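You operate a simulated robot arm through the tools that you are given. There is no shell and no other tool.

Carry out the task below with a simulated robot arm. There is one attempt and no reset: what you move stays moved.

TASK
Open both clamps, unlock the stop, slide it to 240 mm and hang the 10 mm spacer on its rack.

Only the result counts: the job must be done as asked and must still hold three seconds after the hand-in. Knocking over, shifting, dropping, spilling or breaking anything else fails it.

THE ROBOT
A 7-joint arm with a two-finger parallel gripper, fixed in place. Base frame: the origin is at the foot of the arm, x ahead of it, y to its left, z up. Units: mm, rad, N and s.
Its first joint turns from -2.897 to 2.897 rad. Payload 3.43 kg.
Tool frame: the origin (TCP) lies between the finger pads and is the grasp point; the fingertips stand 30 mm ahead of it; z points along the fingers, y is the line along which they close. The gripper opens to 94 mm. The fingers are 28 mm wide and 10 mm thick; the gripper's body (50 by 96 mm) begins 55 mm behind the TCP.
Orientation is told as [roll, pitch, yaw] about the base's x, y, z axes, in that order, counted from this pose: with the fingers straight down and closing along the base's y, the tool's x points along the base's -x, its y along +y and its z along -z.

THE INTERFACE
- The arm moves only by the tool jog_arm. Its argument "targets" is a list that holds one entry, the list of rows, each a list of 7 numbers: the shift along the tool's x, y, z in m, then the turn, a rotation vector about the tool's x, y, z in rad, then the closure, from 0 (fully open) to 1 (shut). In form: [[[tx, ty, tz, ax, ay, az, fingers], ...]]. A call has 1 to 20 rows; each row shifts and turns the commanded pose from where the row before left it, along the tool's axes as they then stand. Each row takes 0.2 s and may step no farther than 50 mm and 0.15 rad from the row before; otherwise, or with a gripper value out of range, the whole call is refused. Where a pose cannot be reached the arm comes as near as it can. A force on the tool above 40 N (or 10 N above the force at the start of the call, whichever is more), or a blocked arm, ends the call early, and 0.2 s more pass. The fingers move at their own pace (about 45 mm/s each) and stop on an object; they squeeze with about 44 N. The grip force told is the motor's: it shows also when the fingers shut on nothing. Time passes only in rows, and 0.2 s behind the last, so rows that do not move let the fingers close. The reply holds the time, the measured pose of the TCP, the force on the tool along the base axes, the opening and the grip force, in the units named above and with some noise, with the torque about the TCP (base axes, N m) and any sound that the robot's microphone picked up, and new pictures: "views" is both (left out), scene, wrist or none.
- Cameras (640 x 400 px; columns grow to the right, rows downward): "scene" is fixed at [399.1, -499.8, 1444.9]; the picture's right is [0.53, 0.85, 0.00], its down [0.09, -0.06, -0.99] and it looks along [-0.85, 0.52, -0.10] (base axes); focal length 214 px, centre (320, 200). "wrist" rides on the gripper at [76, 14, -103] in the tool frame; the picture's right is [-0.18, 0.98, 0.00], its down [-0.75, -0.14, -0.64] and it looks along [-0.63, -0.12, 0.77] (tool axes); focal length 243 px, centre (320, 200). There is no depth. A picture from a camera that has moved, and an enlarged one, comes with that camera's place and axes in the base frame and with its lens.
- move_column(by): slides the trunk up (or, below 0, down) by that many mm; the arm rides with it, the base frame stays. It gives what a move gives, with no picture.
- zoom(camera, box): a new picture of the part [left, top, right, bottom] of that camera's present view, enlarged. No time passes.
- close_job(): hands the job in; it is judged then, once.

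Nothing tells you positions but the pictures and the camera data. Unless the task says otherwise, let go and move clear before handing in.

The tools are called after "Emit:" as name(argument=value, ...) on one line, values as JSON. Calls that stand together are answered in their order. jog_arm: Moves the arm, as the interface text tells. Its arguments: {"type":"object","properties":{"targets":{"type":"array","items":{"type":"array","items":{"type":"array","items":{"type":"number"}}}},"views":{"type":"string","enum":["both","scene","wrist","none"]}},"required":["targets"]} The other tools are called the same way: move_column (by) slides the trunk up or down; zoom (camera, box) takes an enlarged picture of a part of a camera's view; close_job () hands the job in.

At the start:

```text
clock: 0.0
ee_pos: [246.6, -404.6, 1269.4]
ee_rot: [-0.001, 0.002, -0.001]
wrist_force: [0.3, 0.3, -0.7]
torque: [-0.02, 0.03, -0.01]
finger_gap: 94.1
grip_force: 0.0
trunk travel left (down, up): [-400.0, 210.0]
```

scene: 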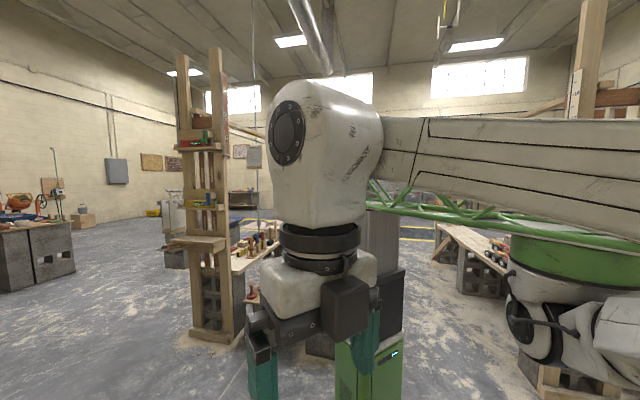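
wrist: 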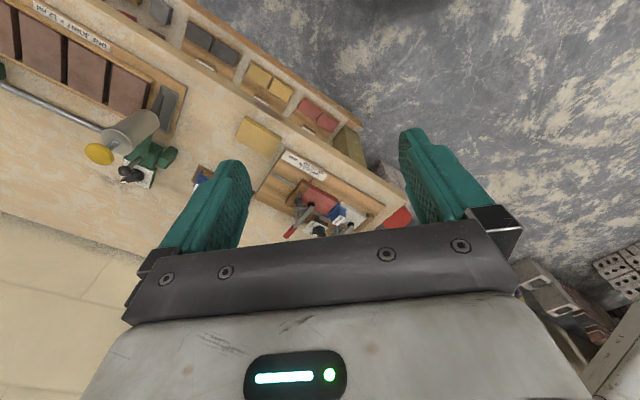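

I see a bench in the wrist view, with trays, a rail and something like clamps. I'll enlarge both views before moving anything.

Emit:
zoom(camera="wrist", box=[0, 0, 240, 150])

Emit:
zoom(camera="wrist", box=[200, 100, 440, 250])

Emit:
zoom(camera="scene", box=[150, 40, 310, 360])

Emit:
zoom(camera="scene", box=[400, 180, 640, 330])

```text
2.67 times, centred on (120, 75) of wrist
camera zoom: at [169.3, -389.9, 1370.6], right [0.18, 0.98, 0.0], down [0.75, -0.14, 0.64], along [0.63, -0.12, -0.77], focal length 647 px, centre (853, 533)
```

zoom: 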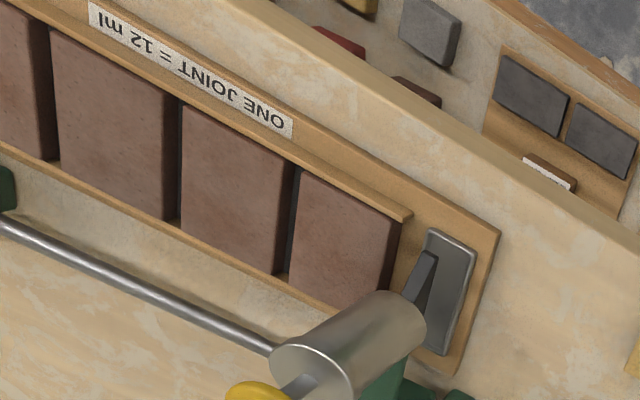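

```text
2.67 times, centred on (320, 175) of wrist
camera zoom: at [169.3, -389.9, 1370.6], right [0.18, 0.98, 0.0], down [0.75, -0.14, 0.64], along [0.63, -0.12, -0.77], focal length 647 px, centre (320, 267)
```

zoom: 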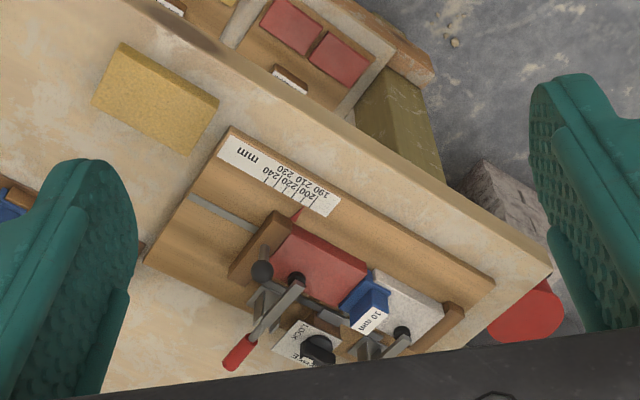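

```text
1.25 times, centred on (230, 200) of scene
camera zoom: at [399.1, -499.8, 1444.9], right [0.53, 0.85, 0.0], down [0.09, -0.06, -0.99], along [-0.85, 0.52, -0.1], focal length 268 px, centre (432, 200)
```

zoom: 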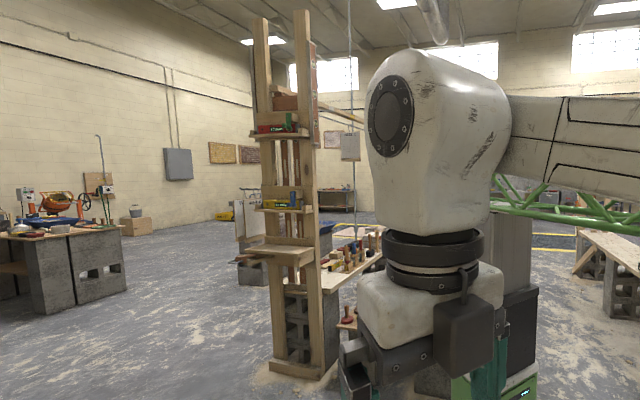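

```text
2.67 times, centred on (520, 255) of scene
camera zoom: at [399.1, -499.8, 1444.9], right [0.53, 0.85, 0.0], down [0.09, -0.06, -0.99], along [-0.85, 0.52, -0.1], focal length 572 px, centre (-213, 53)
```

zoom: 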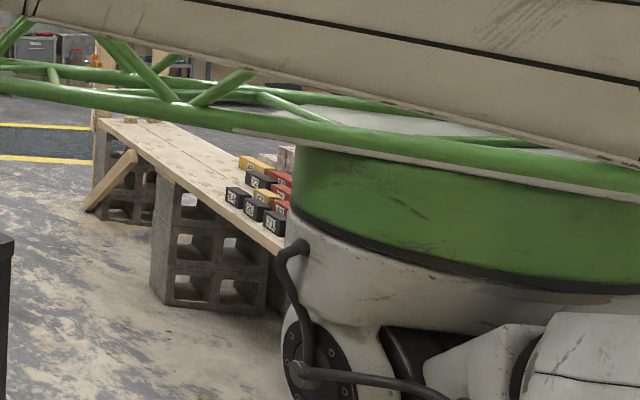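

The jig (a scale, a red stop, two toggle clamps, a lock knob and the blue 10 mm spacer) is at about [500, -450, 950]. I'll move forward at this height to see all of it and look for the rack.

Emit:
jog_arm(targets=[[[-0.03, 0, 0, 0, 0, 0, 0], [-0.03, 0, 0, 0, 0, 0, 0], [-0.03, 0, 0, 0, 0, 0, 0], [-0.03, 0, 0, 0, 0, 0, 0], [0, 0, 0, 0, 0, 0, 0]]])

```text
clock: 1.2
ee_pos: [365.7, -404.3, 1270.5]
ee_rot: [0.001, 0.001, 0.0]
wrist_force: [0.3, 0.9, -0.1]
torque: [0.02, 0.0, 0.0]
finger_gap: 94.3
grip_force: 0.0
trunk travel left (down, up): [-400.0, 210.0]
camera wrist: at [289.4, -390.0, 1371.0], right [0.18, 0.98, 0.0], down [0.75, -0.14, 0.64], along [0.63, -0.12, -0.77], focal length 243 px, centre (320, 200)
```

scene: 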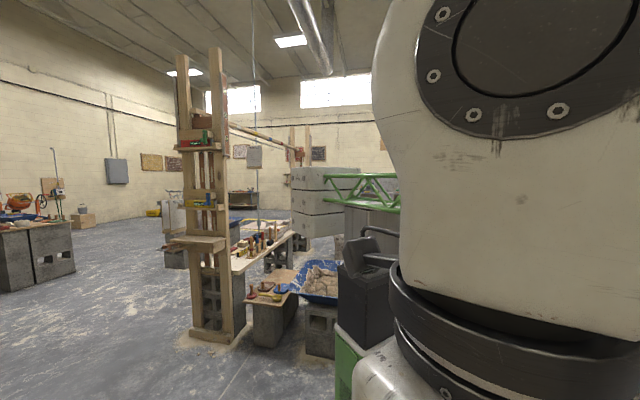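
wrist: 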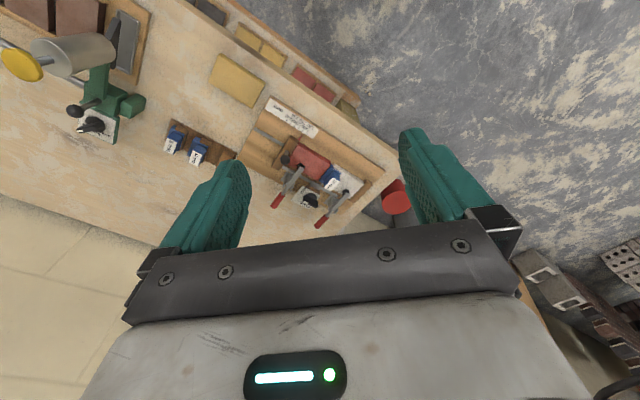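

Emit:
zoom(camera="wrist", box=[220, 80, 412, 200])

Emit:
zoom(camera="wrist", box=[60, 60, 252, 180])

Emit:
zoom(camera="wrist", box=[240, 120, 400, 220])

```text
3.33 times, centred on (316, 140) of wrist
camera zoom: at [289.4, -390.0, 1371.0], right [0.18, 0.98, 0.0], down [0.75, -0.14, 0.64], along [0.63, -0.12, -0.77], focal length 809 px, centre (333, 400)
```

zoom: 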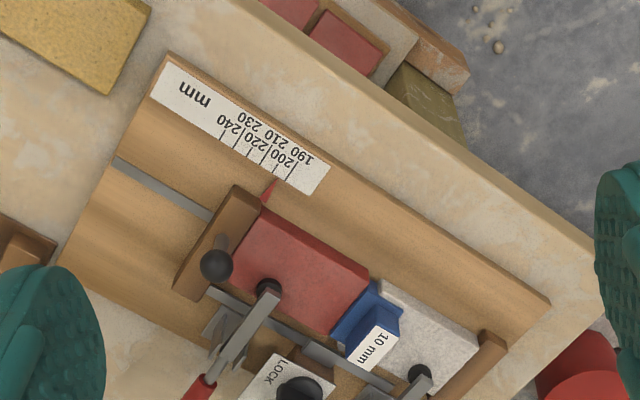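

```text
3.33 times, centred on (156, 120) of wrist
camera zoom: at [289.4, -390.0, 1371.0], right [0.18, 0.98, 0.0], down [0.75, -0.14, 0.64], along [0.63, -0.12, -0.77], focal length 809 px, centre (867, 467)
```

zoom: 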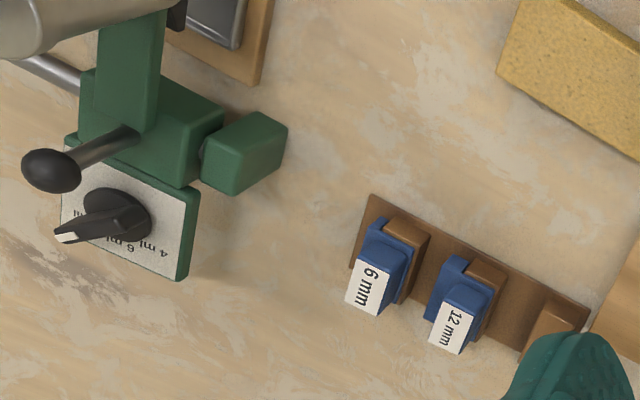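

```text
4.00 times, centred on (320, 170) of wrist
camera zoom: at [289.4, -390.0, 1371.0], right [0.18, 0.98, 0.0], down [0.75, -0.14, 0.64], along [0.63, -0.12, -0.77], focal length 970 px, centre (320, 320)
```

zoom: 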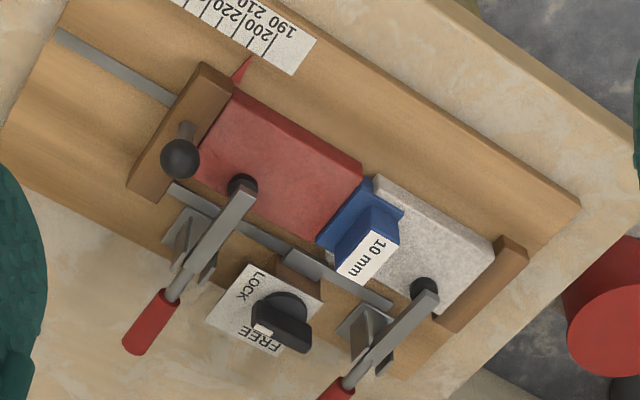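

The jig board is rotated about 48° on a table near z = 830. It has two red-handled toggle clamps, a LOCK/FREE knob, the wooden stop with a ball handle, and the blue spacer between the red and white blocks. The rack with the 6 and 12 mm spacers is beside it, and I'll move closer to read the details.

Emit:
jog_arm(targets=[[[-0.023, -0.007, 0.035, 0, 0, 0, 0], [-0.023, -0.007, 0.035, 0, 0, 0, 0], [-0.023, -0.007, 0.035, 0, 0, 0, 0], [-0.023, -0.007, 0.035, 0, 0, 0, 0], [-0.023, -0.007, 0.035, 0, 0, 0, 0], [-0.023, -0.007, 0.035, 0, 0, 0, 0], [0, 0, 0, 0, 0, 0, 0]]])

Emit:
zoom(camera="wrist", box=[160, 40, 480, 240])

```text
clock: 2.8
ee_pos: [505.1, -447.3, 1059.2]
ee_rot: [-0.001, 0.0, 0.0]
wrist_force: [-0.8, 0.2, -0.3]
torque: [-0.03, -0.01, -0.01]
finger_gap: 94.1
grip_force: 0.0
trunk travel left (down, up): [-400.0, 210.0]
camera wrist: at [428.4, -433.3, 1159.7], right [0.18, 0.98, 0.0], down [0.75, -0.14, 0.64], along [0.63, -0.12, -0.77], focal length 243 px, centre (320, 200)
```

scene: 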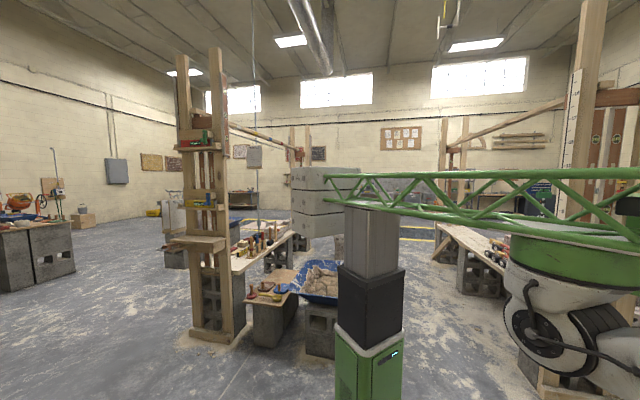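
wrist: 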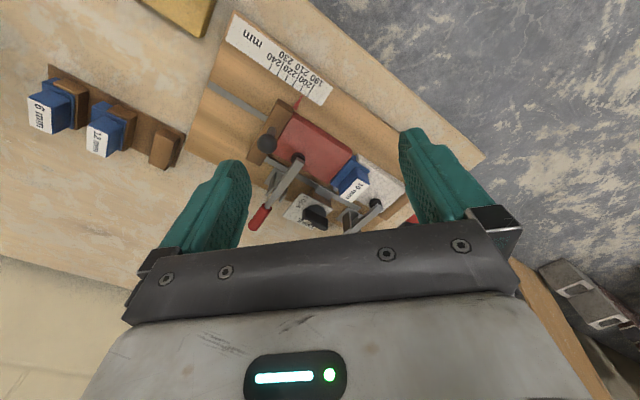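

```text
2.00 times, centred on (320, 140) of wrist
camera zoom: at [428.4, -433.3, 1159.7], right [0.18, 0.98, 0.0], down [0.75, -0.14, 0.64], along [0.63, -0.12, -0.77], focal length 485 px, centre (320, 320)
```

zoom: 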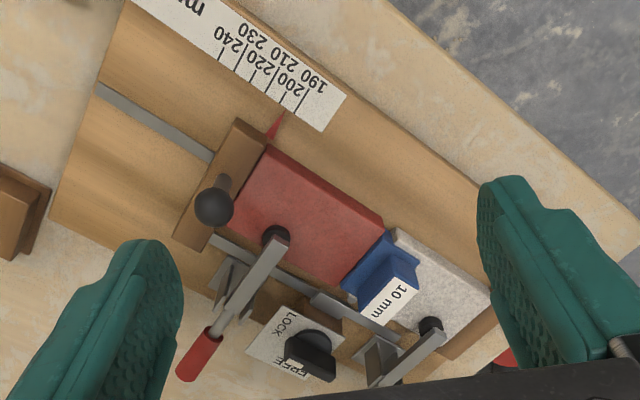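

I can see the jig well now. I'll turn the tool about -42° to line up with the jig axis and get a clean view along it.

Emit:
jog_arm(targets=[[[-0.033, 0.01, 0.016, 0, 0, 0, 0], [-0.034, 0.01, 0.016, 0, 0, 0, 0], [0, 0, 0, 0, 0, 0.147, 0], [0, 0, 0, 0, 0, 0.147, 0], [0, 0, 0, 0, 0, 0.147, 0], [0, 0, 0, 0, 0, 0.147, 0], [0, 0, 0, 0, 0, 0.147, 0], [0, 0, 0, 0, 0, 0, 0]]])

Emit:
zoom(camera="wrist", box=[160, 40, 480, 240])

Emit:
zoom(camera="scene", box=[150, 200, 350, 325])

```text
clock: 4.6
ee_pos: [570.5, -427.4, 1027.7]
ee_rot: [-0.001, -0.001, -0.737]
wrist_force: [-0.6, 0.1, 0.8]
torque: [0.01, 0.03, -0.02]
finger_gap: 94.0
grip_force: 0.0
trunk travel left (down, up): [-400.0, 210.0]
camera wrist: at [523.5, -364.7, 1128.9], right [0.8, 0.6, 0.0], down [0.46, -0.61, 0.64], along [0.39, -0.51, -0.77], focal length 243 px, centre (320, 200)
```

scene: 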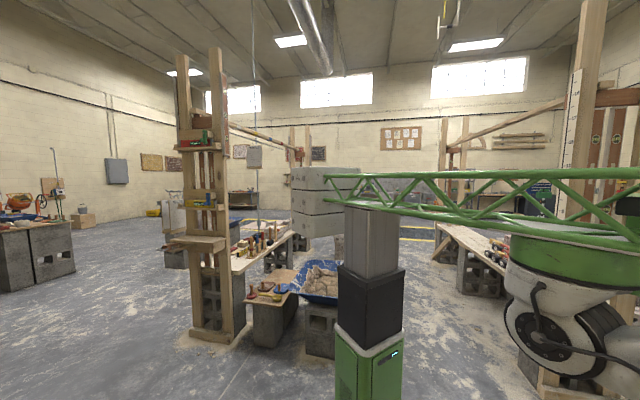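
wrist: 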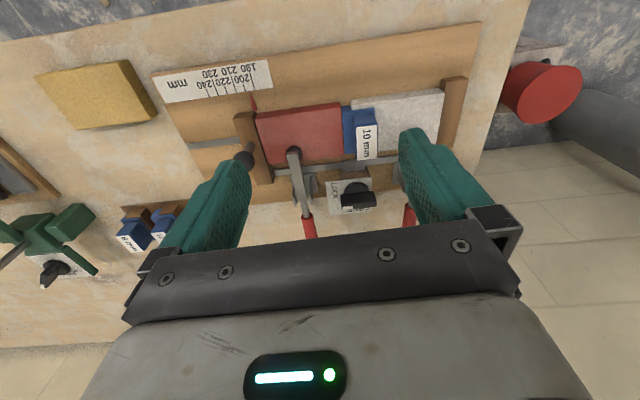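

```text
2.00 times, centred on (320, 140) of wrist
camera zoom: at [523.5, -364.7, 1128.9], right [0.8, 0.6, 0.0], down [0.46, -0.61, 0.64], along [0.39, -0.51, -0.77], focal length 485 px, centre (320, 320)
```

zoom: 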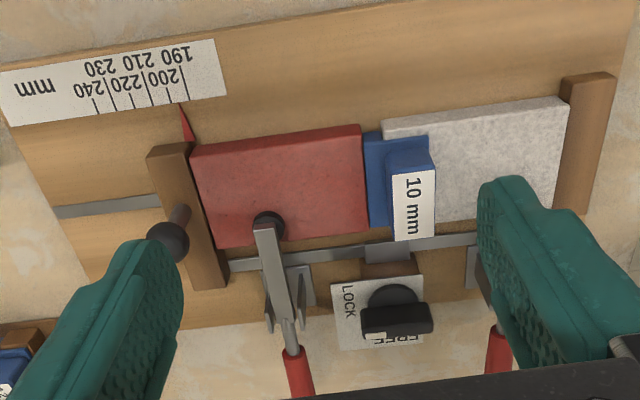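

```text
3.20 times, centred on (250, 262) of scene
camera zoom: at [399.1, -499.8, 1444.9], right [0.53, 0.85, 0.0], down [0.09, -0.06, -0.99], along [-0.85, 0.52, -0.1], focal length 686 px, centre (544, 0)
```

zoom: 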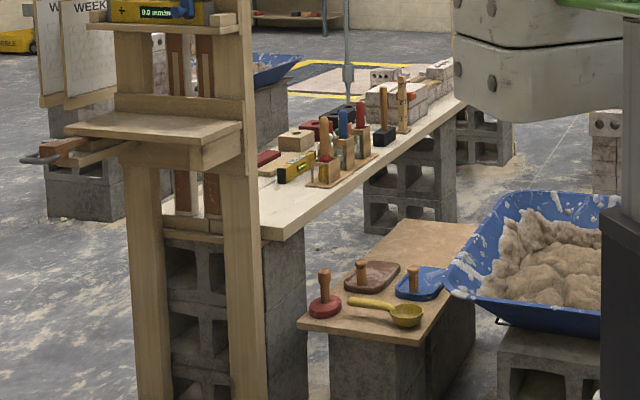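

The jig axis is at about 45°, and clamp 1 presses near (583, -492, 878) with its handle pointing outward. I need a side view of the clamp mechanism, so I'll move toward the rack end and look along the jig.

Emit:
jog_arm(targets=[[[-0.0209, -0.0384, 0.002, 0, 0, 0, 0], [-0.0209, -0.0384, 0.002, 0, 0, 0, 0], [-0.0209, -0.0384, 0.002, 0, 0, 0, 0], [-0.0209, -0.0384, 0.002, 0, 0, 0, 0], [-0.0209, -0.0384, 0.002, 0, 0, 0, 0], [-0.0209, -0.0384, 0.002, 0, 0, 0, 0], [0, 0, 0, 0, 0, -0.1384, 0], [0, 0, 0, 0, 0, -0.1384, 0], [0, 0, 0, 0, 0, -0.1384, 0], [0, 0, 0, 0, 0, -0.1384, 0], [0, 0, 0, 0, 0, -0.1384, 0], [0, 0, 0, 0, 0, -0.1384, 0], [0, 0, 0, 0, 0, -0.1384, 0], [0, 0, 0, 0, 0, -0.1384, 0], [0, 0, 0, 0, 0, -0.1384, 0], [0, 0, 0, 0, 0, -0.1384, 0], [0, 0, 0, 0, 0, -0.1384, 0], [0, 0, 0, 0, -0.15, 0, 0], [0, 0, 0, 0, -0.15, 0, 0], [0, 0, 0, 0, -0.15, 0, 0]]], views="wrist")

Emit:
zoom(camera="wrist", box=[200, 70, 440, 220])

```text
clock: 8.8
ee_pos: [504.5, -640.2, 1040.7]
ee_rot: [0.001, -0.453, 0.788]
wrist_force: [0.4, 0.7, -0.2]
torque: [-0.03, 0.02, 0.04]
finger_gap: 94.0
grip_force: 0.2
out of reach, approached as far as the arm can: row 18, 19, 20
trunk travel left (down, up): [-400.0, 210.0]
camera wrist: at [414.1, -712.0, 1098.4], right [-0.58, 0.81, 0.08], down [0.38, 0.18, 0.91], along [0.72, 0.56, -0.41], focal length 243 px, centre (320, 200)
```

wrist: 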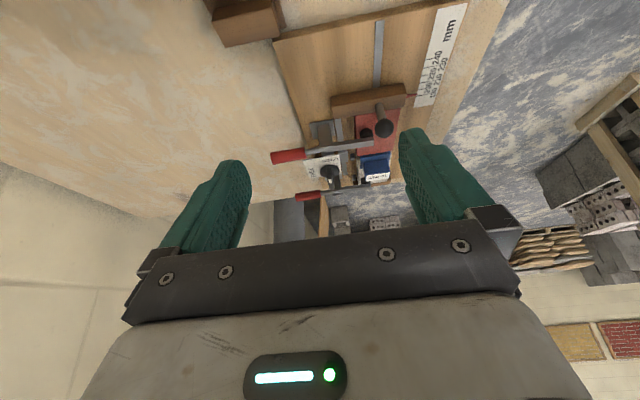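

```text
2.67 times, centred on (320, 145) of wrist
camera zoom: at [414.1, -712.0, 1098.4], right [-0.58, 0.81, 0.08], down [0.38, 0.18, 0.91], along [0.72, 0.56, -0.41], focal length 647 px, centre (320, 347)
```

zoom: 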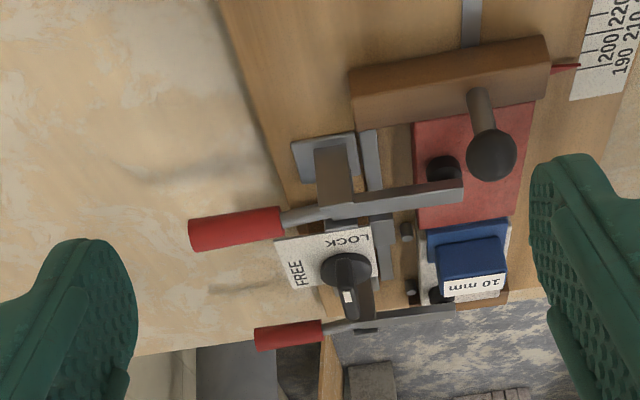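

The LOCK knob's white mark points to the LOCK side (-a), so FREE is a quarter turn away toward the handle side. I'll zoom in further on the clamp mechanism and the rack.

Emit:
zoom(camera="wrist", box=[265, 110, 385, 185])

Emit:
zoom(camera="wrist", box=[300, 60, 460, 160])

```text
5.33 times, centred on (325, 148) of wrist
camera zoom: at [414.1, -712.0, 1098.4], right [-0.58, 0.81, 0.08], down [0.38, 0.18, 0.91], along [0.72, 0.56, -0.41], focal length 1294 px, centre (293, 480)
```

zoom: 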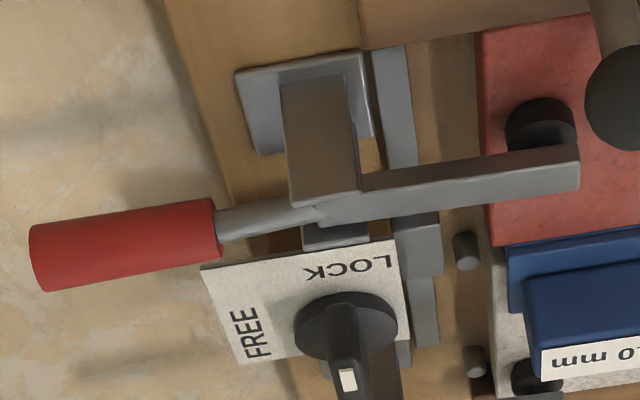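

```text
4.00 times, centred on (380, 110) of wrist
camera zoom: at [414.1, -712.0, 1098.4], right [-0.58, 0.81, 0.08], down [0.38, 0.18, 0.91], along [0.72, 0.56, -0.41], focal length 970 px, centre (80, 560)
```

zoom: 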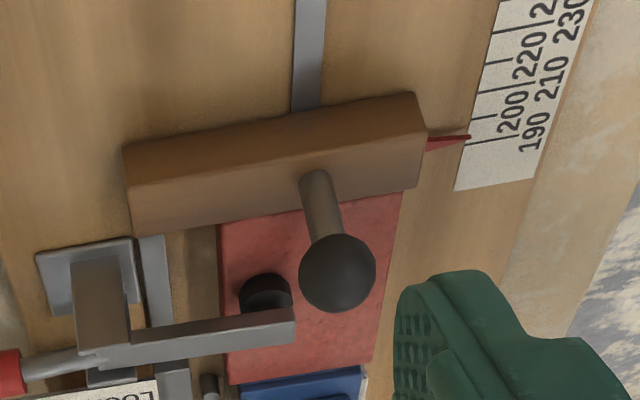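

I read the stop pointer at 190. Each lever looks like one rigid piece, with the pivot at q≈814 and the handle at z≈898 running along +p (clamp 1 at a≈64, clamp 2 at a≈197). I'll undo the tilt and turn back so the fingers close along the jig axis.

Emit:
jog_arm(targets=[[[0, 0, 0, 0, 0.15, 0, 0], [0, 0, 0, 0, 0.15, 0, 0], [0, 0, 0, 0, 0.15, 0, 0], [0, 0, 0, 0, 0, 0, 0], [0, 0, 0, 0, 0, 0, 0]]], views="none")

```text
clock: 10.0
ee_pos: [508.2, -671.2, 1043.0]
ee_rot: [0.005, -0.077, 0.783]
wrist_force: [-0.5, -1.0, -0.7]
torque: [0.0, -0.02, 0.01]
finger_gap: 94.2
grip_force: 0.0
out of reach, approached as far as the arm can: row 1, 2, 3
trunk travel left (down, up): [-400.0, 210.0]
```

Emit:
jog_arm(targets=[[[0, 0, 0, 0, 0, 0, 0], [0, 0, 0, 0, 0, 0, 0]]], views="none")

```text
clock: 10.6
ee_pos: [509.2, -672.5, 1043.4]
ee_rot: [0.003, -0.078, 0.785]
wrist_force: [-0.4, 0.1, 0.6]
torque: [-0.02, 0.01, -0.01]
finger_gap: 93.8
grip_force: 0.1
trunk travel left (down, up): [-400.0, 210.0]
```

The arm hit its reach limit there, since the shoulder is too high for a far, low pose. I'll move up and inward, fix the pitch and turn back, then lower the trunk.

Emit:
jog_arm(targets=[[[-0.028, 0.0106, -0.025, 0, 0.039, 0, 0], [-0.028, 0.0106, -0.025, 0, 0.039, 0, 0], [-0.028, 0.0106, -0.025, 0, 0, 0, 0], [-0.028, 0.0106, -0.025, 0, 0, 0, 0], [0, 0, 0, 0, 0, 0.1427, 0], [0, 0, 0, 0, 0, 0.1427, 0], [0, 0, 0, 0, 0, 0.1427, 0], [0, 0, 0, 0, 0, 0.1427, 0], [0, 0, 0, 0, 0, 0.1427, 0], [0, 0, 0, 0, 0, 0.1427, 0], [0, 0, 0, 0, 0, 0.1427, 0], [0, 0, 0, 0, 0, 0.1427, 0], [0, 0, 0, 0, 0, 0.1427, 0], [0, 0, 0, 0, 0, 0.1427, 0], [0, 0, 0, 0, 0, 0.1427, 0], [0, 0, 0, 0, 0, 0, 0]]], views="none")

Emit:
move_column(by=-100)

```text
clock: 14.0
ee_pos: [581.0, -639.1, 1157.6]
ee_rot: [-0.002, 0.003, -0.788]
wrist_force: [0.0, 0.2, 0.0]
torque: [0.03, 0.02, 0.03]
finger_gap: 93.9
grip_force: 0.0
out of reach, approached as far as the arm can: row 1, 2, 3, 4
trunk travel left (down, up): [-400.0, 210.0]
```

```text
clock: 15.3
ee_pos: [580.6, -639.1, 1058.1]
ee_rot: [0.0, 0.001, -0.787]
wrist_force: [0.4, -0.4, 0.2]
torque: [-0.01, 0.0, -0.01]
finger_gap: 93.9
grip_force: 0.1
trunk travel left (down, up): [-300.0, 310.0]
```

Emit:
jog_arm(targets=[[[-0.005, 0.035, 0.009, 0, 0, 0, 0], [-0.005, 0.035, 0.009, 0, 0, 0, 0], [-0.005, 0.035, 0.01, 0, 0, 0, 0], [0, 0, 0, 0, 0, 0, 0]]], views="wrist")

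Emit:
zoom(camera="wrist", box=[200, 90, 440, 240])

```text
clock: 16.3
ee_pos: [679.1, -596.4, 1034.7]
ee_rot: [-0.001, 0.002, -0.787]
wrist_force: [0.1, -0.6, -0.8]
torque: [0.03, -0.01, 0.02]
finger_gap: 93.8
grip_force: 0.1
out of reach, approached as far as the arm can: row 1, 2, 3
trunk travel left (down, up): [-300.0, 310.0]
camera wrist: at [635.7, -532.0, 1136.2], right [0.83, 0.56, 0.0], down [0.43, -0.64, 0.64], along [0.36, -0.53, -0.77], focal length 243 px, centre (320, 200)
```

wrist: 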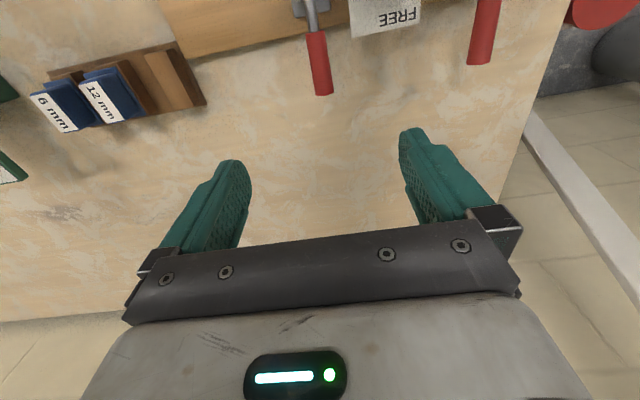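

```text
2.67 times, centred on (320, 165) of wrist
camera zoom: at [635.7, -532.0, 1136.2], right [0.83, 0.56, 0.0], down [0.43, -0.64, 0.64], along [0.36, -0.53, -0.77], focal length 647 px, centre (320, 293)
```

zoom: 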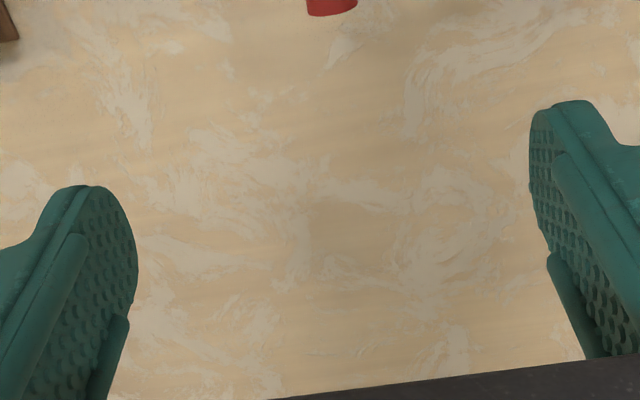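

I'm over the handle ends with the fingers straddling handle 1. The reach is stretched here, so I'll lower the trunk more and then re-centre.

Emit:
move_column(by=-60)

Emit:
jog_arm(targets=[[[0.012, 0.002, -0.01, 0, 0, 0, 0], [0.012, 0.002, -0.01, 0, 0, 0, 0], [0, 0, 0, 0, 0, 0, 0]]], views="wrist")

```text
clock: 17.3
ee_pos: [679.1, -596.4, 975.8]
ee_rot: [-0.001, 0.004, -0.786]
wrist_force: [-0.2, 0.4, -0.1]
torque: [0.0, -0.03, 0.06]
finger_gap: 94.1
grip_force: 0.1
trunk travel left (down, up): [-240.0, 370.0]
```

```text
clock: 18.1
ee_pos: [673.8, -593.6, 999.2]
ee_rot: [0.0, 0.004, -0.787]
wrist_force: [0.1, -0.6, 0.0]
torque: [0.02, -0.05, 0.01]
finger_gap: 93.9
grip_force: 0.1
out of reach, approached as far as the arm can: row 1, 2
trunk travel left (down, up): [-240.0, 370.0]
camera wrist: at [630.3, -528.9, 1100.8], right [0.83, 0.56, 0.0], down [0.43, -0.64, 0.64], along [0.36, -0.53, -0.77], focal length 243 px, centre (320, 200)
```

wrist: 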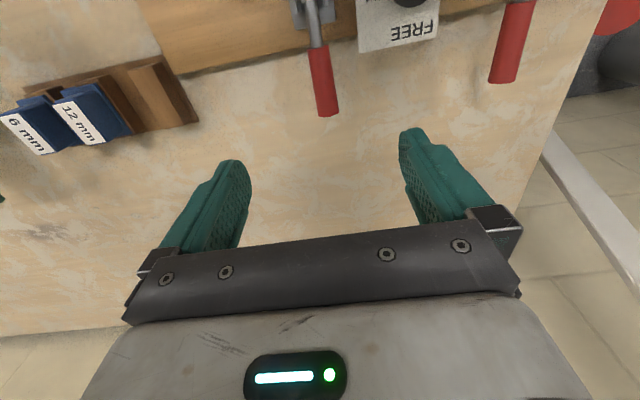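

Moves toward +y are being limited, so the arm is probably near a joint limit in this configuration. I'll raise it and go back toward the earlier good pose to reset the configuration.

Emit:
jog_arm(targets=[[[0.0, 0, -0.03, 0, 0, 0, 0], [0.0, 0, -0.03, 0, 0, 0, 0], [0.04, 0, 0, 0, 0, 0, 0], [0.04, 0, 0, 0, 0, 0, 0], [0.04, 0, 0, 0, 0, 0, 0], [0.04, 0, 0, 0, 0, 0, 0], [0, 0, 0, 0, 0, 0, 0]]])

```text
clock: 19.7
ee_pos: [671.9, -588.8, 1059.2]
ee_rot: [0.0, 0.005, -0.788]
wrist_force: [0.2, -0.5, 0.7]
torque: [0.0, -0.01, 0.0]
finger_gap: 94.0
grip_force: 0.1
out of reach, approached as far as the arm can: row 3, 4, 5, 6
trunk travel left (down, up): [-240.0, 370.0]
camera wrist: at [628.4, -525.6, 1161.5], right [0.83, 0.56, 0.0], down [0.43, -0.63, 0.64], along [0.36, -0.53, -0.77], focal length 243 px, centre (320, 200)
```

scene: 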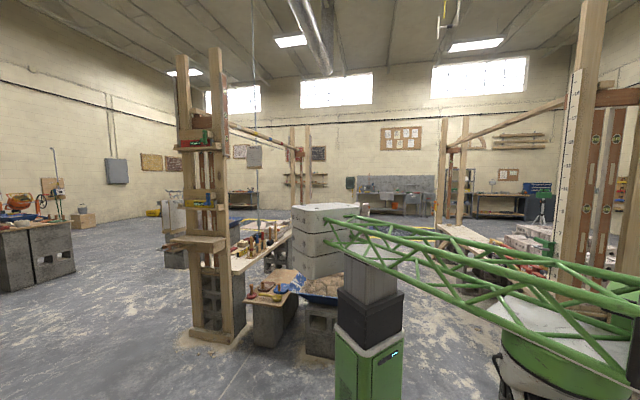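
wrist: 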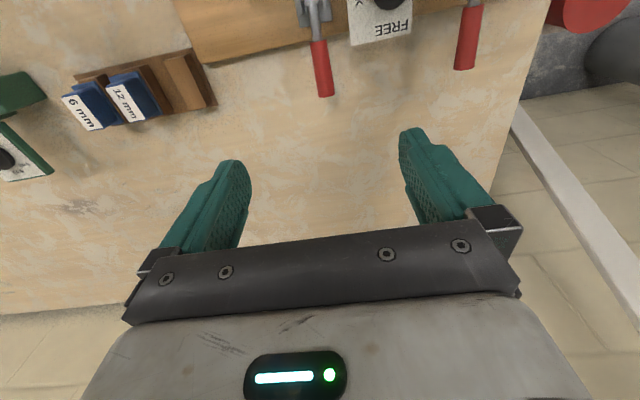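

Emit:
jog_arm(targets=[[[0, 0, 0, 0, 0, -0.14, 0], [0, 0, 0, 0, 0, -0.14, 0], [0, 0, 0, 0, 0, -0.14, 0], [0, 0, 0, 0, 0, -0.14, 0], [0, 0, 0, 0, 0, 0, 0]]], views="none")

Emit:
jog_arm(targets=[[[0.04, 0, 0, 0, 0, 0, 0], [0.04, 0, 0, 0, 0, 0, 0], [0, 0, 0, 0, 0, 0, 0]]], views="none")

```text
clock: 20.9
ee_pos: [672.6, -589.7, 1060.7]
ee_rot: [0.002, 0.004, -0.224]
wrist_force: [-0.1, -0.6, -0.2]
torque: [0.01, 0.0, 0.0]
finger_gap: 94.0
grip_force: 0.1
trunk travel left (down, up): [-240.0, 370.0]
```

```text
clock: 21.7
ee_pos: [619.1, -598.5, 1069.8]
ee_rot: [0.008, 0.001, -0.226]
wrist_force: [-0.6, -1.0, 0.1]
torque: [0.05, -0.05, -0.01]
finger_gap: 94.0
grip_force: 0.0
out of reach, approached as far as the arm can: row 1, 2
trunk travel left (down, up): [-240.0, 370.0]
```

The arm seems folded sideways at a joint limit. I'll raise the tool and pull it in toward the base to let the elbow recover.

Emit:
jog_arm(targets=[[[0, 0, -0.04, 0, 0, 0, 0], [0, 0, -0.04, 0, 0, 0, 0], [0, 0, -0.04, 0, 0, 0, 0], [0.03, 0.03, 0, 0, 0, 0, 0], [0.03, 0.03, 0, 0, 0, 0, 0], [0.03, 0.03, 0, 0, 0, 0, 0], [0.03, 0.03, 0, 0, 0, 0, 0], [0, 0, 0, 0, 0, 0, 0]]], views="scene")

```text
clock: 23.5
ee_pos: [505.8, -430.5, 1168.6]
ee_rot: [0.001, 0.007, -0.228]
wrist_force: [0.1, 0.1, 0.5]
torque: [0.02, -0.01, -0.01]
finger_gap: 94.1
grip_force: 0.1
out of reach, approached as far as the arm can: row 2, 3
trunk travel left (down, up): [-240.0, 370.0]
```

scene: 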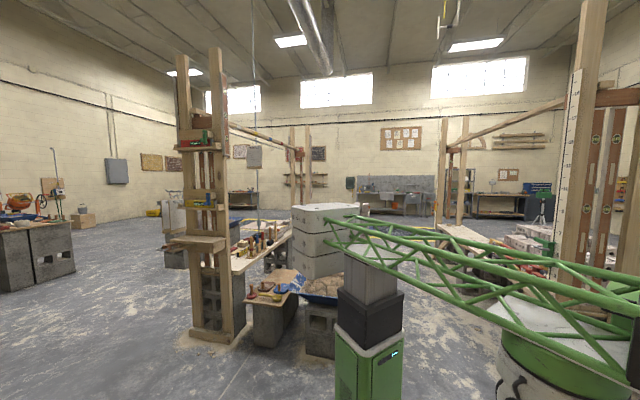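

The arm moved freely and the truss stayed still, so the truss is a fixed boom. I'll look at the mount more closely to understand the reach.

Emit:
zoom(camera="scene", box=[320, 200, 640, 400])

Emit:
jog_arm(targets=[[[0, 0, 0, 0, 0, 0.14, 0], [0, 0, 0, 0, 0, 0.14, 0], [0, 0, 0, 0, 0, 0.14, 0], [0, 0, 0, 0, 0, 0.14, 0], [-0.04, 0, 0.02, 0, 0, 0, 0], [-0.04, 0, 0.02, 0, 0, 0, 0], [0, 0, 0, 0, 0, 0, 0]]], views="scene")

```text
2.00 times, centred on (480, 300) of scene
camera zoom: at [399.1, -499.8, 1444.9], right [0.53, 0.85, 0.0], down [0.09, -0.06, -0.99], along [-0.85, 0.52, -0.1], focal length 429 px, centre (0, 0)
```

zoom: 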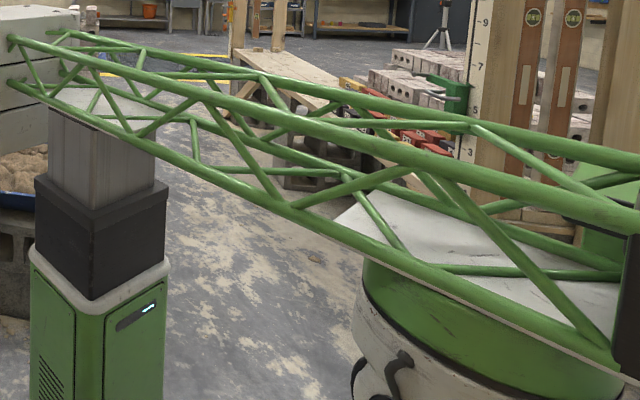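

```text
clock: 25.1
ee_pos: [562.9, -487.4, 1124.6]
ee_rot: [0.0, 0.004, -0.787]
wrist_force: [0.2, 0.6, 0.1]
torque: [0.03, -0.02, -0.03]
finger_gap: 93.8
grip_force: 0.0
trunk travel left (down, up): [-240.0, 370.0]
```

scene: 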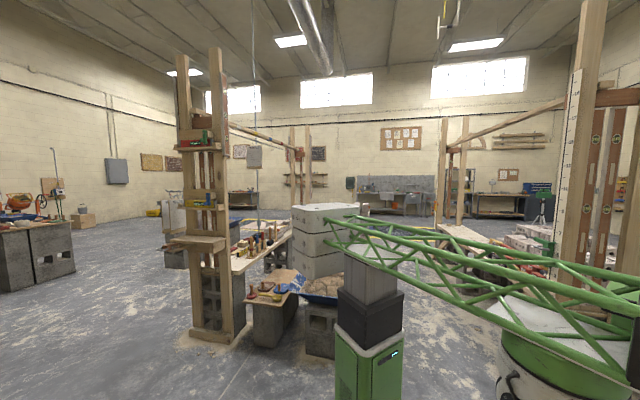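

The arm hangs from a boom, so its real axis is about (330, -35) and a lower trunk makes far poses worse. I'll raise the trunk back up and then descend with the arm.

Emit:
move_column(by=210)

Emit:
jog_arm(targets=[[[-0.03, 0.0, 0.04, 0, 0, 0, 0], [-0.03, 0.0, 0.04, 0, 0, 0, 0], [-0.03, 0.0, 0.04, 0, 0, 0, 0], [-0.03, 0.0, 0.04, 0, 0, 0, 0], [0, 0.01, 0.04, 0, 0, 0, 0], [0, 0.005, 0.04, 0, 0, 0, 0], [0, 0, 0.04, 0, 0, 0, 0], [0, 0, 0, 0, 0, 0, 0]]])

```text
clock: 27.4
ee_pos: [561.9, -485.7, 1335.6]
ee_rot: [-0.001, 0.003, -0.786]
wrist_force: [-0.9, 0.4, 0.5]
torque: [-0.03, -0.01, -0.02]
finger_gap: 93.9
grip_force: 0.0
trunk travel left (down, up): [-450.0, 160.0]
```

```text
clock: 29.2
ee_pos: [658.7, -561.2, 1054.2]
ee_rot: [0.0, 0.002, -0.786]
wrist_force: [-0.9, 0.7, -0.5]
torque: [0.01, 0.01, -0.01]
finger_gap: 94.2
grip_force: 0.1
trunk travel left (down, up): [-450.0, 160.0]
camera wrist: at [615.0, -496.8, 1155.1], right [0.83, 0.56, 0.0], down [0.43, -0.64, 0.64], along [0.36, -0.53, -0.77], focal length 243 px, centre (320, 200)
```

scene: 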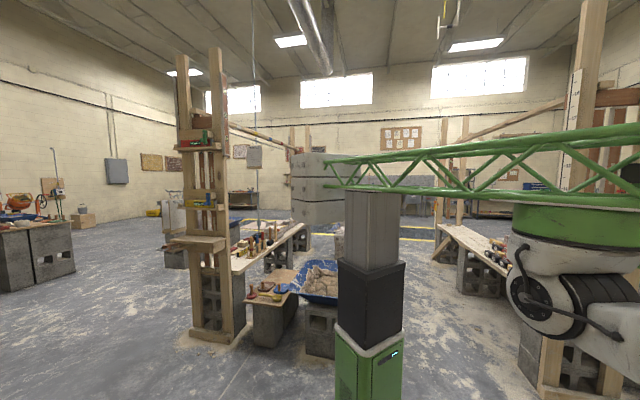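
wrist: 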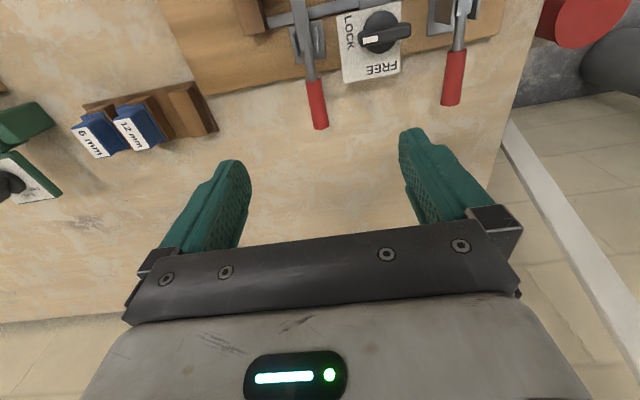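

The reach is fine now. I'll zoom to refine the knob, the clamps and the rack before going down to handle 1.

Emit:
zoom(camera="wrist", box=[280, 0, 520, 150])

Emit:
zoom(camera="wrist", box=[50, 60, 242, 180])

```text
2.67 times, centred on (400, 75) of wrist
camera zoom: at [615.0, -496.8, 1155.1], right [0.83, 0.56, 0.0], down [0.43, -0.64, 0.64], along [0.36, -0.53, -0.77], focal length 647 px, centre (107, 533)
```

zoom: 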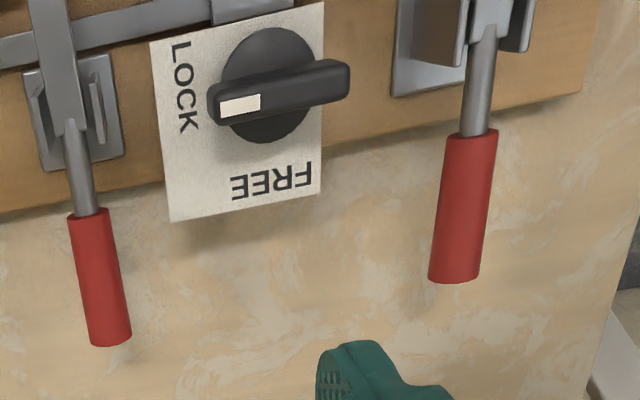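

```text
3.33 times, centred on (146, 120) of wrist
camera zoom: at [615.0, -496.8, 1155.1], right [0.83, 0.56, 0.0], down [0.43, -0.64, 0.64], along [0.36, -0.53, -0.77], focal length 809 px, centre (900, 467)
```

zoom: 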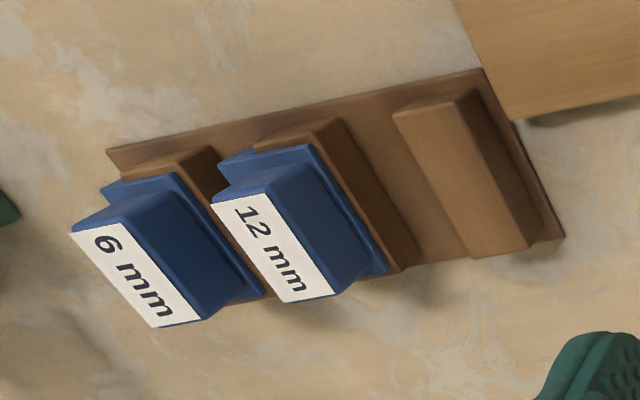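

Next I'll lower the fingers around clamp 1's handle, keeping them open and centred on a≈64.

Emit:
jog_arm(targets=[[[-0.007, -0.0025, 0.04, 0, 0, 0, 0], [-0.007, -0.0025, 0.04, 0, 0, 0, 0], [0, 0, 0.035, 0, 0, 0, 0], [0, 0, 0, 0, 0, 0, 0.5], [0, 0, 0, 0, 0, 0, 0.5]]], views="wrist")

Emit:
zoom(camera="wrist", box=[200, 90, 440, 240])

```text
clock: 30.4
ee_pos: [662.9, -575.1, 937.9]
ee_rot: [-0.002, 0.003, -0.787]
wrist_force: [0.9, -0.3, 0.5]
torque: [0.01, -0.04, 0.0]
finger_gap: 47.2
grip_force: 0.1
trunk travel left (down, up): [-450.0, 160.0]
camera wrist: at [619.6, -511.0, 1038.0], right [0.83, 0.56, 0.0], down [0.43, -0.64, 0.64], along [0.36, -0.53, -0.77], focal length 243 px, centre (320, 200)
```

wrist: 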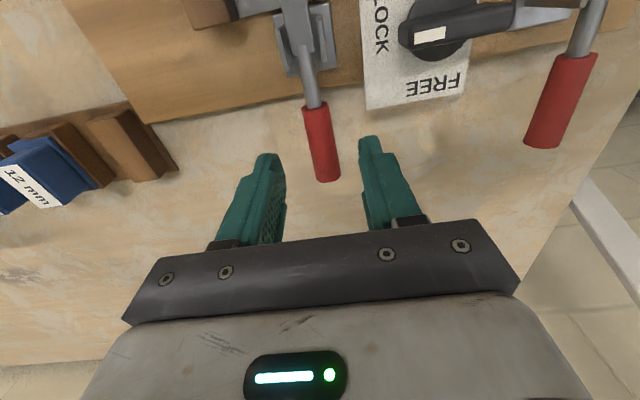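

```text
2.67 times, centred on (320, 165) of wrist
camera zoom: at [619.6, -511.0, 1038.0], right [0.83, 0.56, 0.0], down [0.43, -0.64, 0.64], along [0.36, -0.53, -0.77], focal length 647 px, centre (320, 293)
```

zoom: 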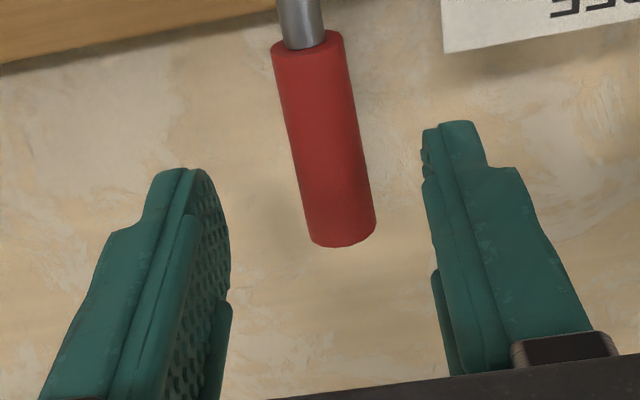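

Emit:
jog_arm(targets=[[[0, 0.002, 0.011, 0, 0, 0, 0.5], [0, 0, 0.011, 0, 0, 0, 0.5], [0, 0, 0, 0, 0, 0, 0.5]]], views="wrist")

Emit:
zoom(camera="wrist", box=[200, 90, 440, 240])

```text
clock: 31.2
ee_pos: [663.9, -572.7, 917.5]
ee_rot: [0.0, 0.002, -0.788]
wrist_force: [0.5, -0.6, -0.2]
torque: [0.01, -0.02, 0.03]
finger_gap: 47.1
grip_force: 0.0
trunk travel left (down, up): [-450.0, 160.0]
camera wrist: at [619.7, -508.0, 1017.8], right [0.83, 0.56, 0.0], down [0.43, -0.64, 0.64], along [0.36, -0.53, -0.77], focal length 243 px, centre (320, 200)
```

wrist: 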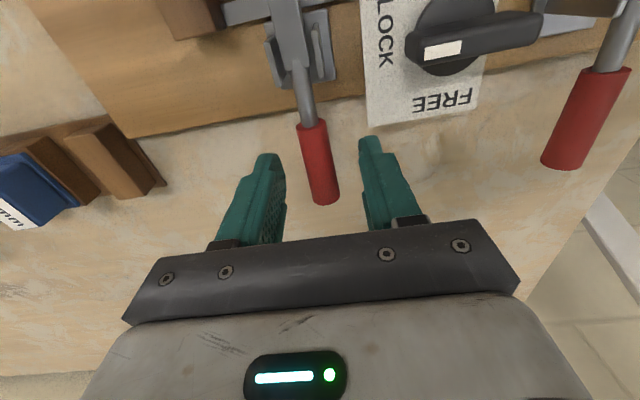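

```text
2.67 times, centred on (320, 165) of wrist
camera zoom: at [619.7, -508.0, 1017.8], right [0.83, 0.56, 0.0], down [0.43, -0.64, 0.64], along [0.36, -0.53, -0.77], focal length 647 px, centre (320, 293)
```

zoom: 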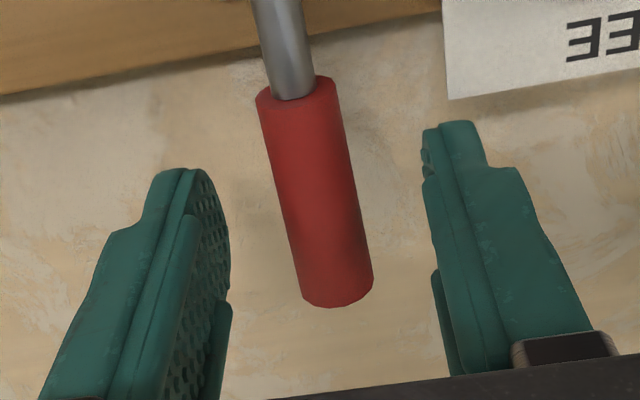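

The handle sits centred between the fingers at about fingertip level, so I'll close on it.

Emit:
jog_arm(targets=[[[0, 0, 0, 0, 0, 0, 1], [0, 0, 0, 0, 0, 0, 1], [0, 0, 0, 0, 0, 0, 1], [0, 0, 0, 0, 0, 0, 1], [0, 0, 0, 0, 0, 0, 1]]], views="wrist")

```text
clock: 32.4
ee_pos: [663.6, -571.7, 916.4]
ee_rot: [0.0, 0.003, -0.787]
wrist_force: [0.8, 1.9, 0.1]
torque: [0.06, -0.03, 0.12]
finger_gap: 16.0
grip_force: 44.7
trunk travel left (down, up): [-450.0, 160.0]
camera wrist: at [619.8, -507.8, 1017.8], right [0.83, 0.56, 0.0], down [0.43, -0.64, 0.64], along [0.36, -0.53, -0.77], focal length 243 px, centre (320, 200)
```

wrist: 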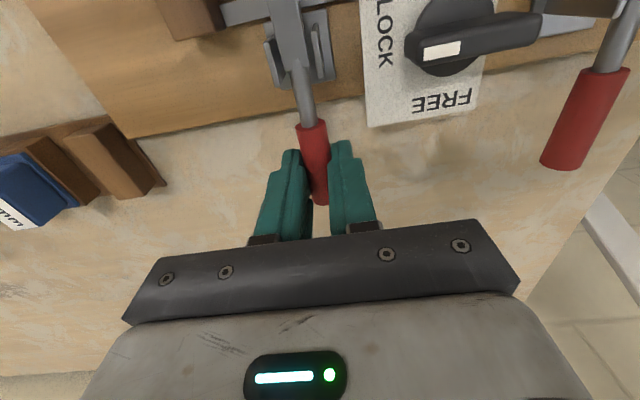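

I'm gripping the handle, which is 16 mm thick. I'll test which way the lever turns with a small downward push.

Emit:
jog_arm(targets=[[[0, 0, 0.003, 0, 0, 0, 1], [0, 0, 0.003, 0, 0, 0, 1], [0, 0, 0, 0, 0, 0, 1]]], views="wrist")

```text
clock: 33.2
ee_pos: [664.5, -572.9, 915.1]
ee_rot: [0.0, 0.0, -0.787]
wrist_force: [0.2, 8.6, 35.3]
torque: [0.12, 0.0, 0.12]
finger_gap: 16.2
grip_force: 45.0
trunk travel left (down, up): [-450.0, 160.0]
camera wrist: at [619.5, -507.4, 1016.2], right [0.83, 0.56, 0.0], down [0.43, -0.63, 0.64], along [0.36, -0.53, -0.77], focal length 243 px, centre (320, 200)
```

wrist: 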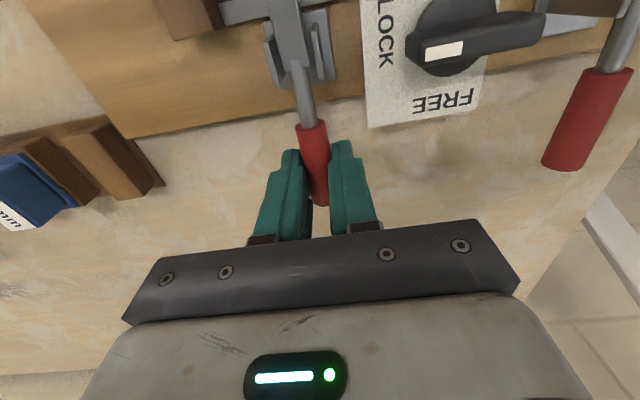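

Downward is blocked with 35 N of resistance. I'll try upward.

Emit:
jog_arm(targets=[[[0, 0, -0.005, 0, 0, 0, 1], [0, 0, -0.003, 0, 0, 0, 1], [0, 0, -0.003, 0, 0, 0, 1], [0, 0, 0, 0, 0, 0, 1]]], views="wrist")

```text
clock: 34.2
ee_pos: [662.3, -571.0, 919.3]
ee_rot: [0.0, 0.009, -0.79]
wrist_force: [3.0, -4.5, -24.4]
torque: [-0.8, -0.79, 0.12]
finger_gap: 16.4
grip_force: 45.2
trunk travel left (down, up): [-450.0, 160.0]
camera wrist: at [619.4, -507.3, 1021.9], right [0.83, 0.56, 0.0], down [0.44, -0.64, 0.63], along [0.36, -0.53, -0.77], focal length 243 px, centre (320, 200)
```

wrist: 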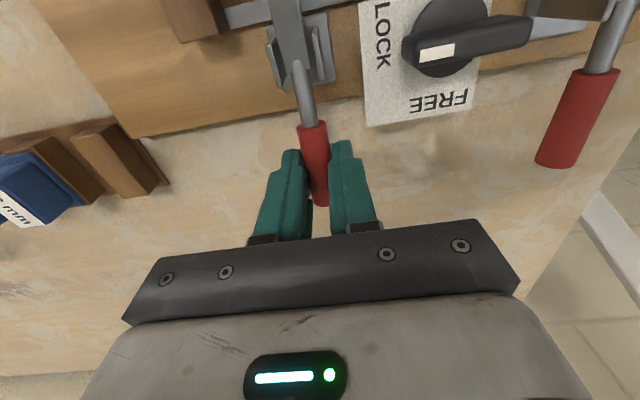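

Upward it gives, so the handle lifts to open. I'll follow an arc around the pivot and tilt the tool partway with the handle.

Emit:
jog_arm(targets=[[[0.0019, 0, -0.0068, 0, -0.1, 0, 1], [0.0018, 0, -0.0059, 0, -0.05, 0, 1], [0.0021, 0, -0.0059, 0, -0.05, 0, 1], [0, 0, 0, 0, 0, 0, 1]]], views="wrist")

Emit:
zoom(camera="wrist", box=[200, 0, 440, 150])

```text
clock: 35.2
ee_pos: [657.9, -564.7, 940.6]
ee_rot: [0.001, -0.192, -0.787]
wrist_force: [-13.1, 11.8, -24.6]
torque: [-0.22, -0.19, 0.11]
finger_gap: 15.9
grip_force: 45.4
trunk travel left (down, up): [-450.0, 160.0]
camera wrist: at [601.2, -488.8, 1024.1], right [0.82, 0.57, 0.03], down [0.34, -0.54, 0.77], along [0.46, -0.63, -0.63], focal length 243 px, centre (320, 200)
```

wrist: 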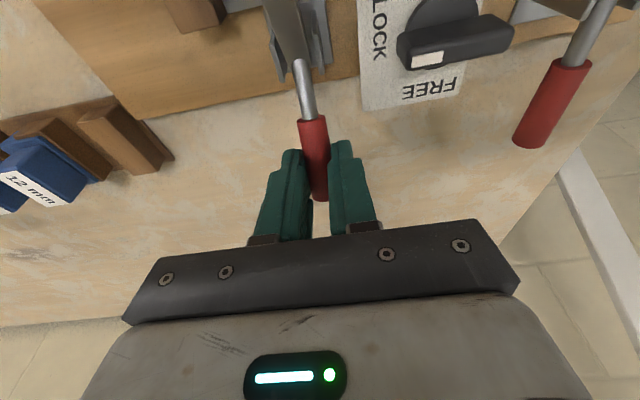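

```text
2.67 times, centred on (320, 75) of wrist
camera zoom: at [601.2, -488.8, 1024.1], right [0.82, 0.57, 0.03], down [0.34, -0.54, 0.77], along [0.46, -0.63, -0.63], focal length 647 px, centre (320, 533)
```

zoom: 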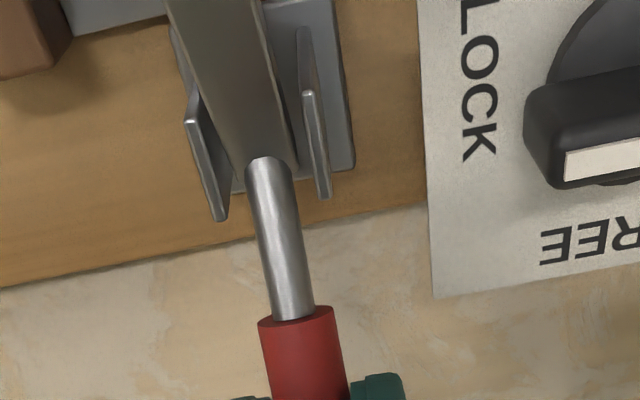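

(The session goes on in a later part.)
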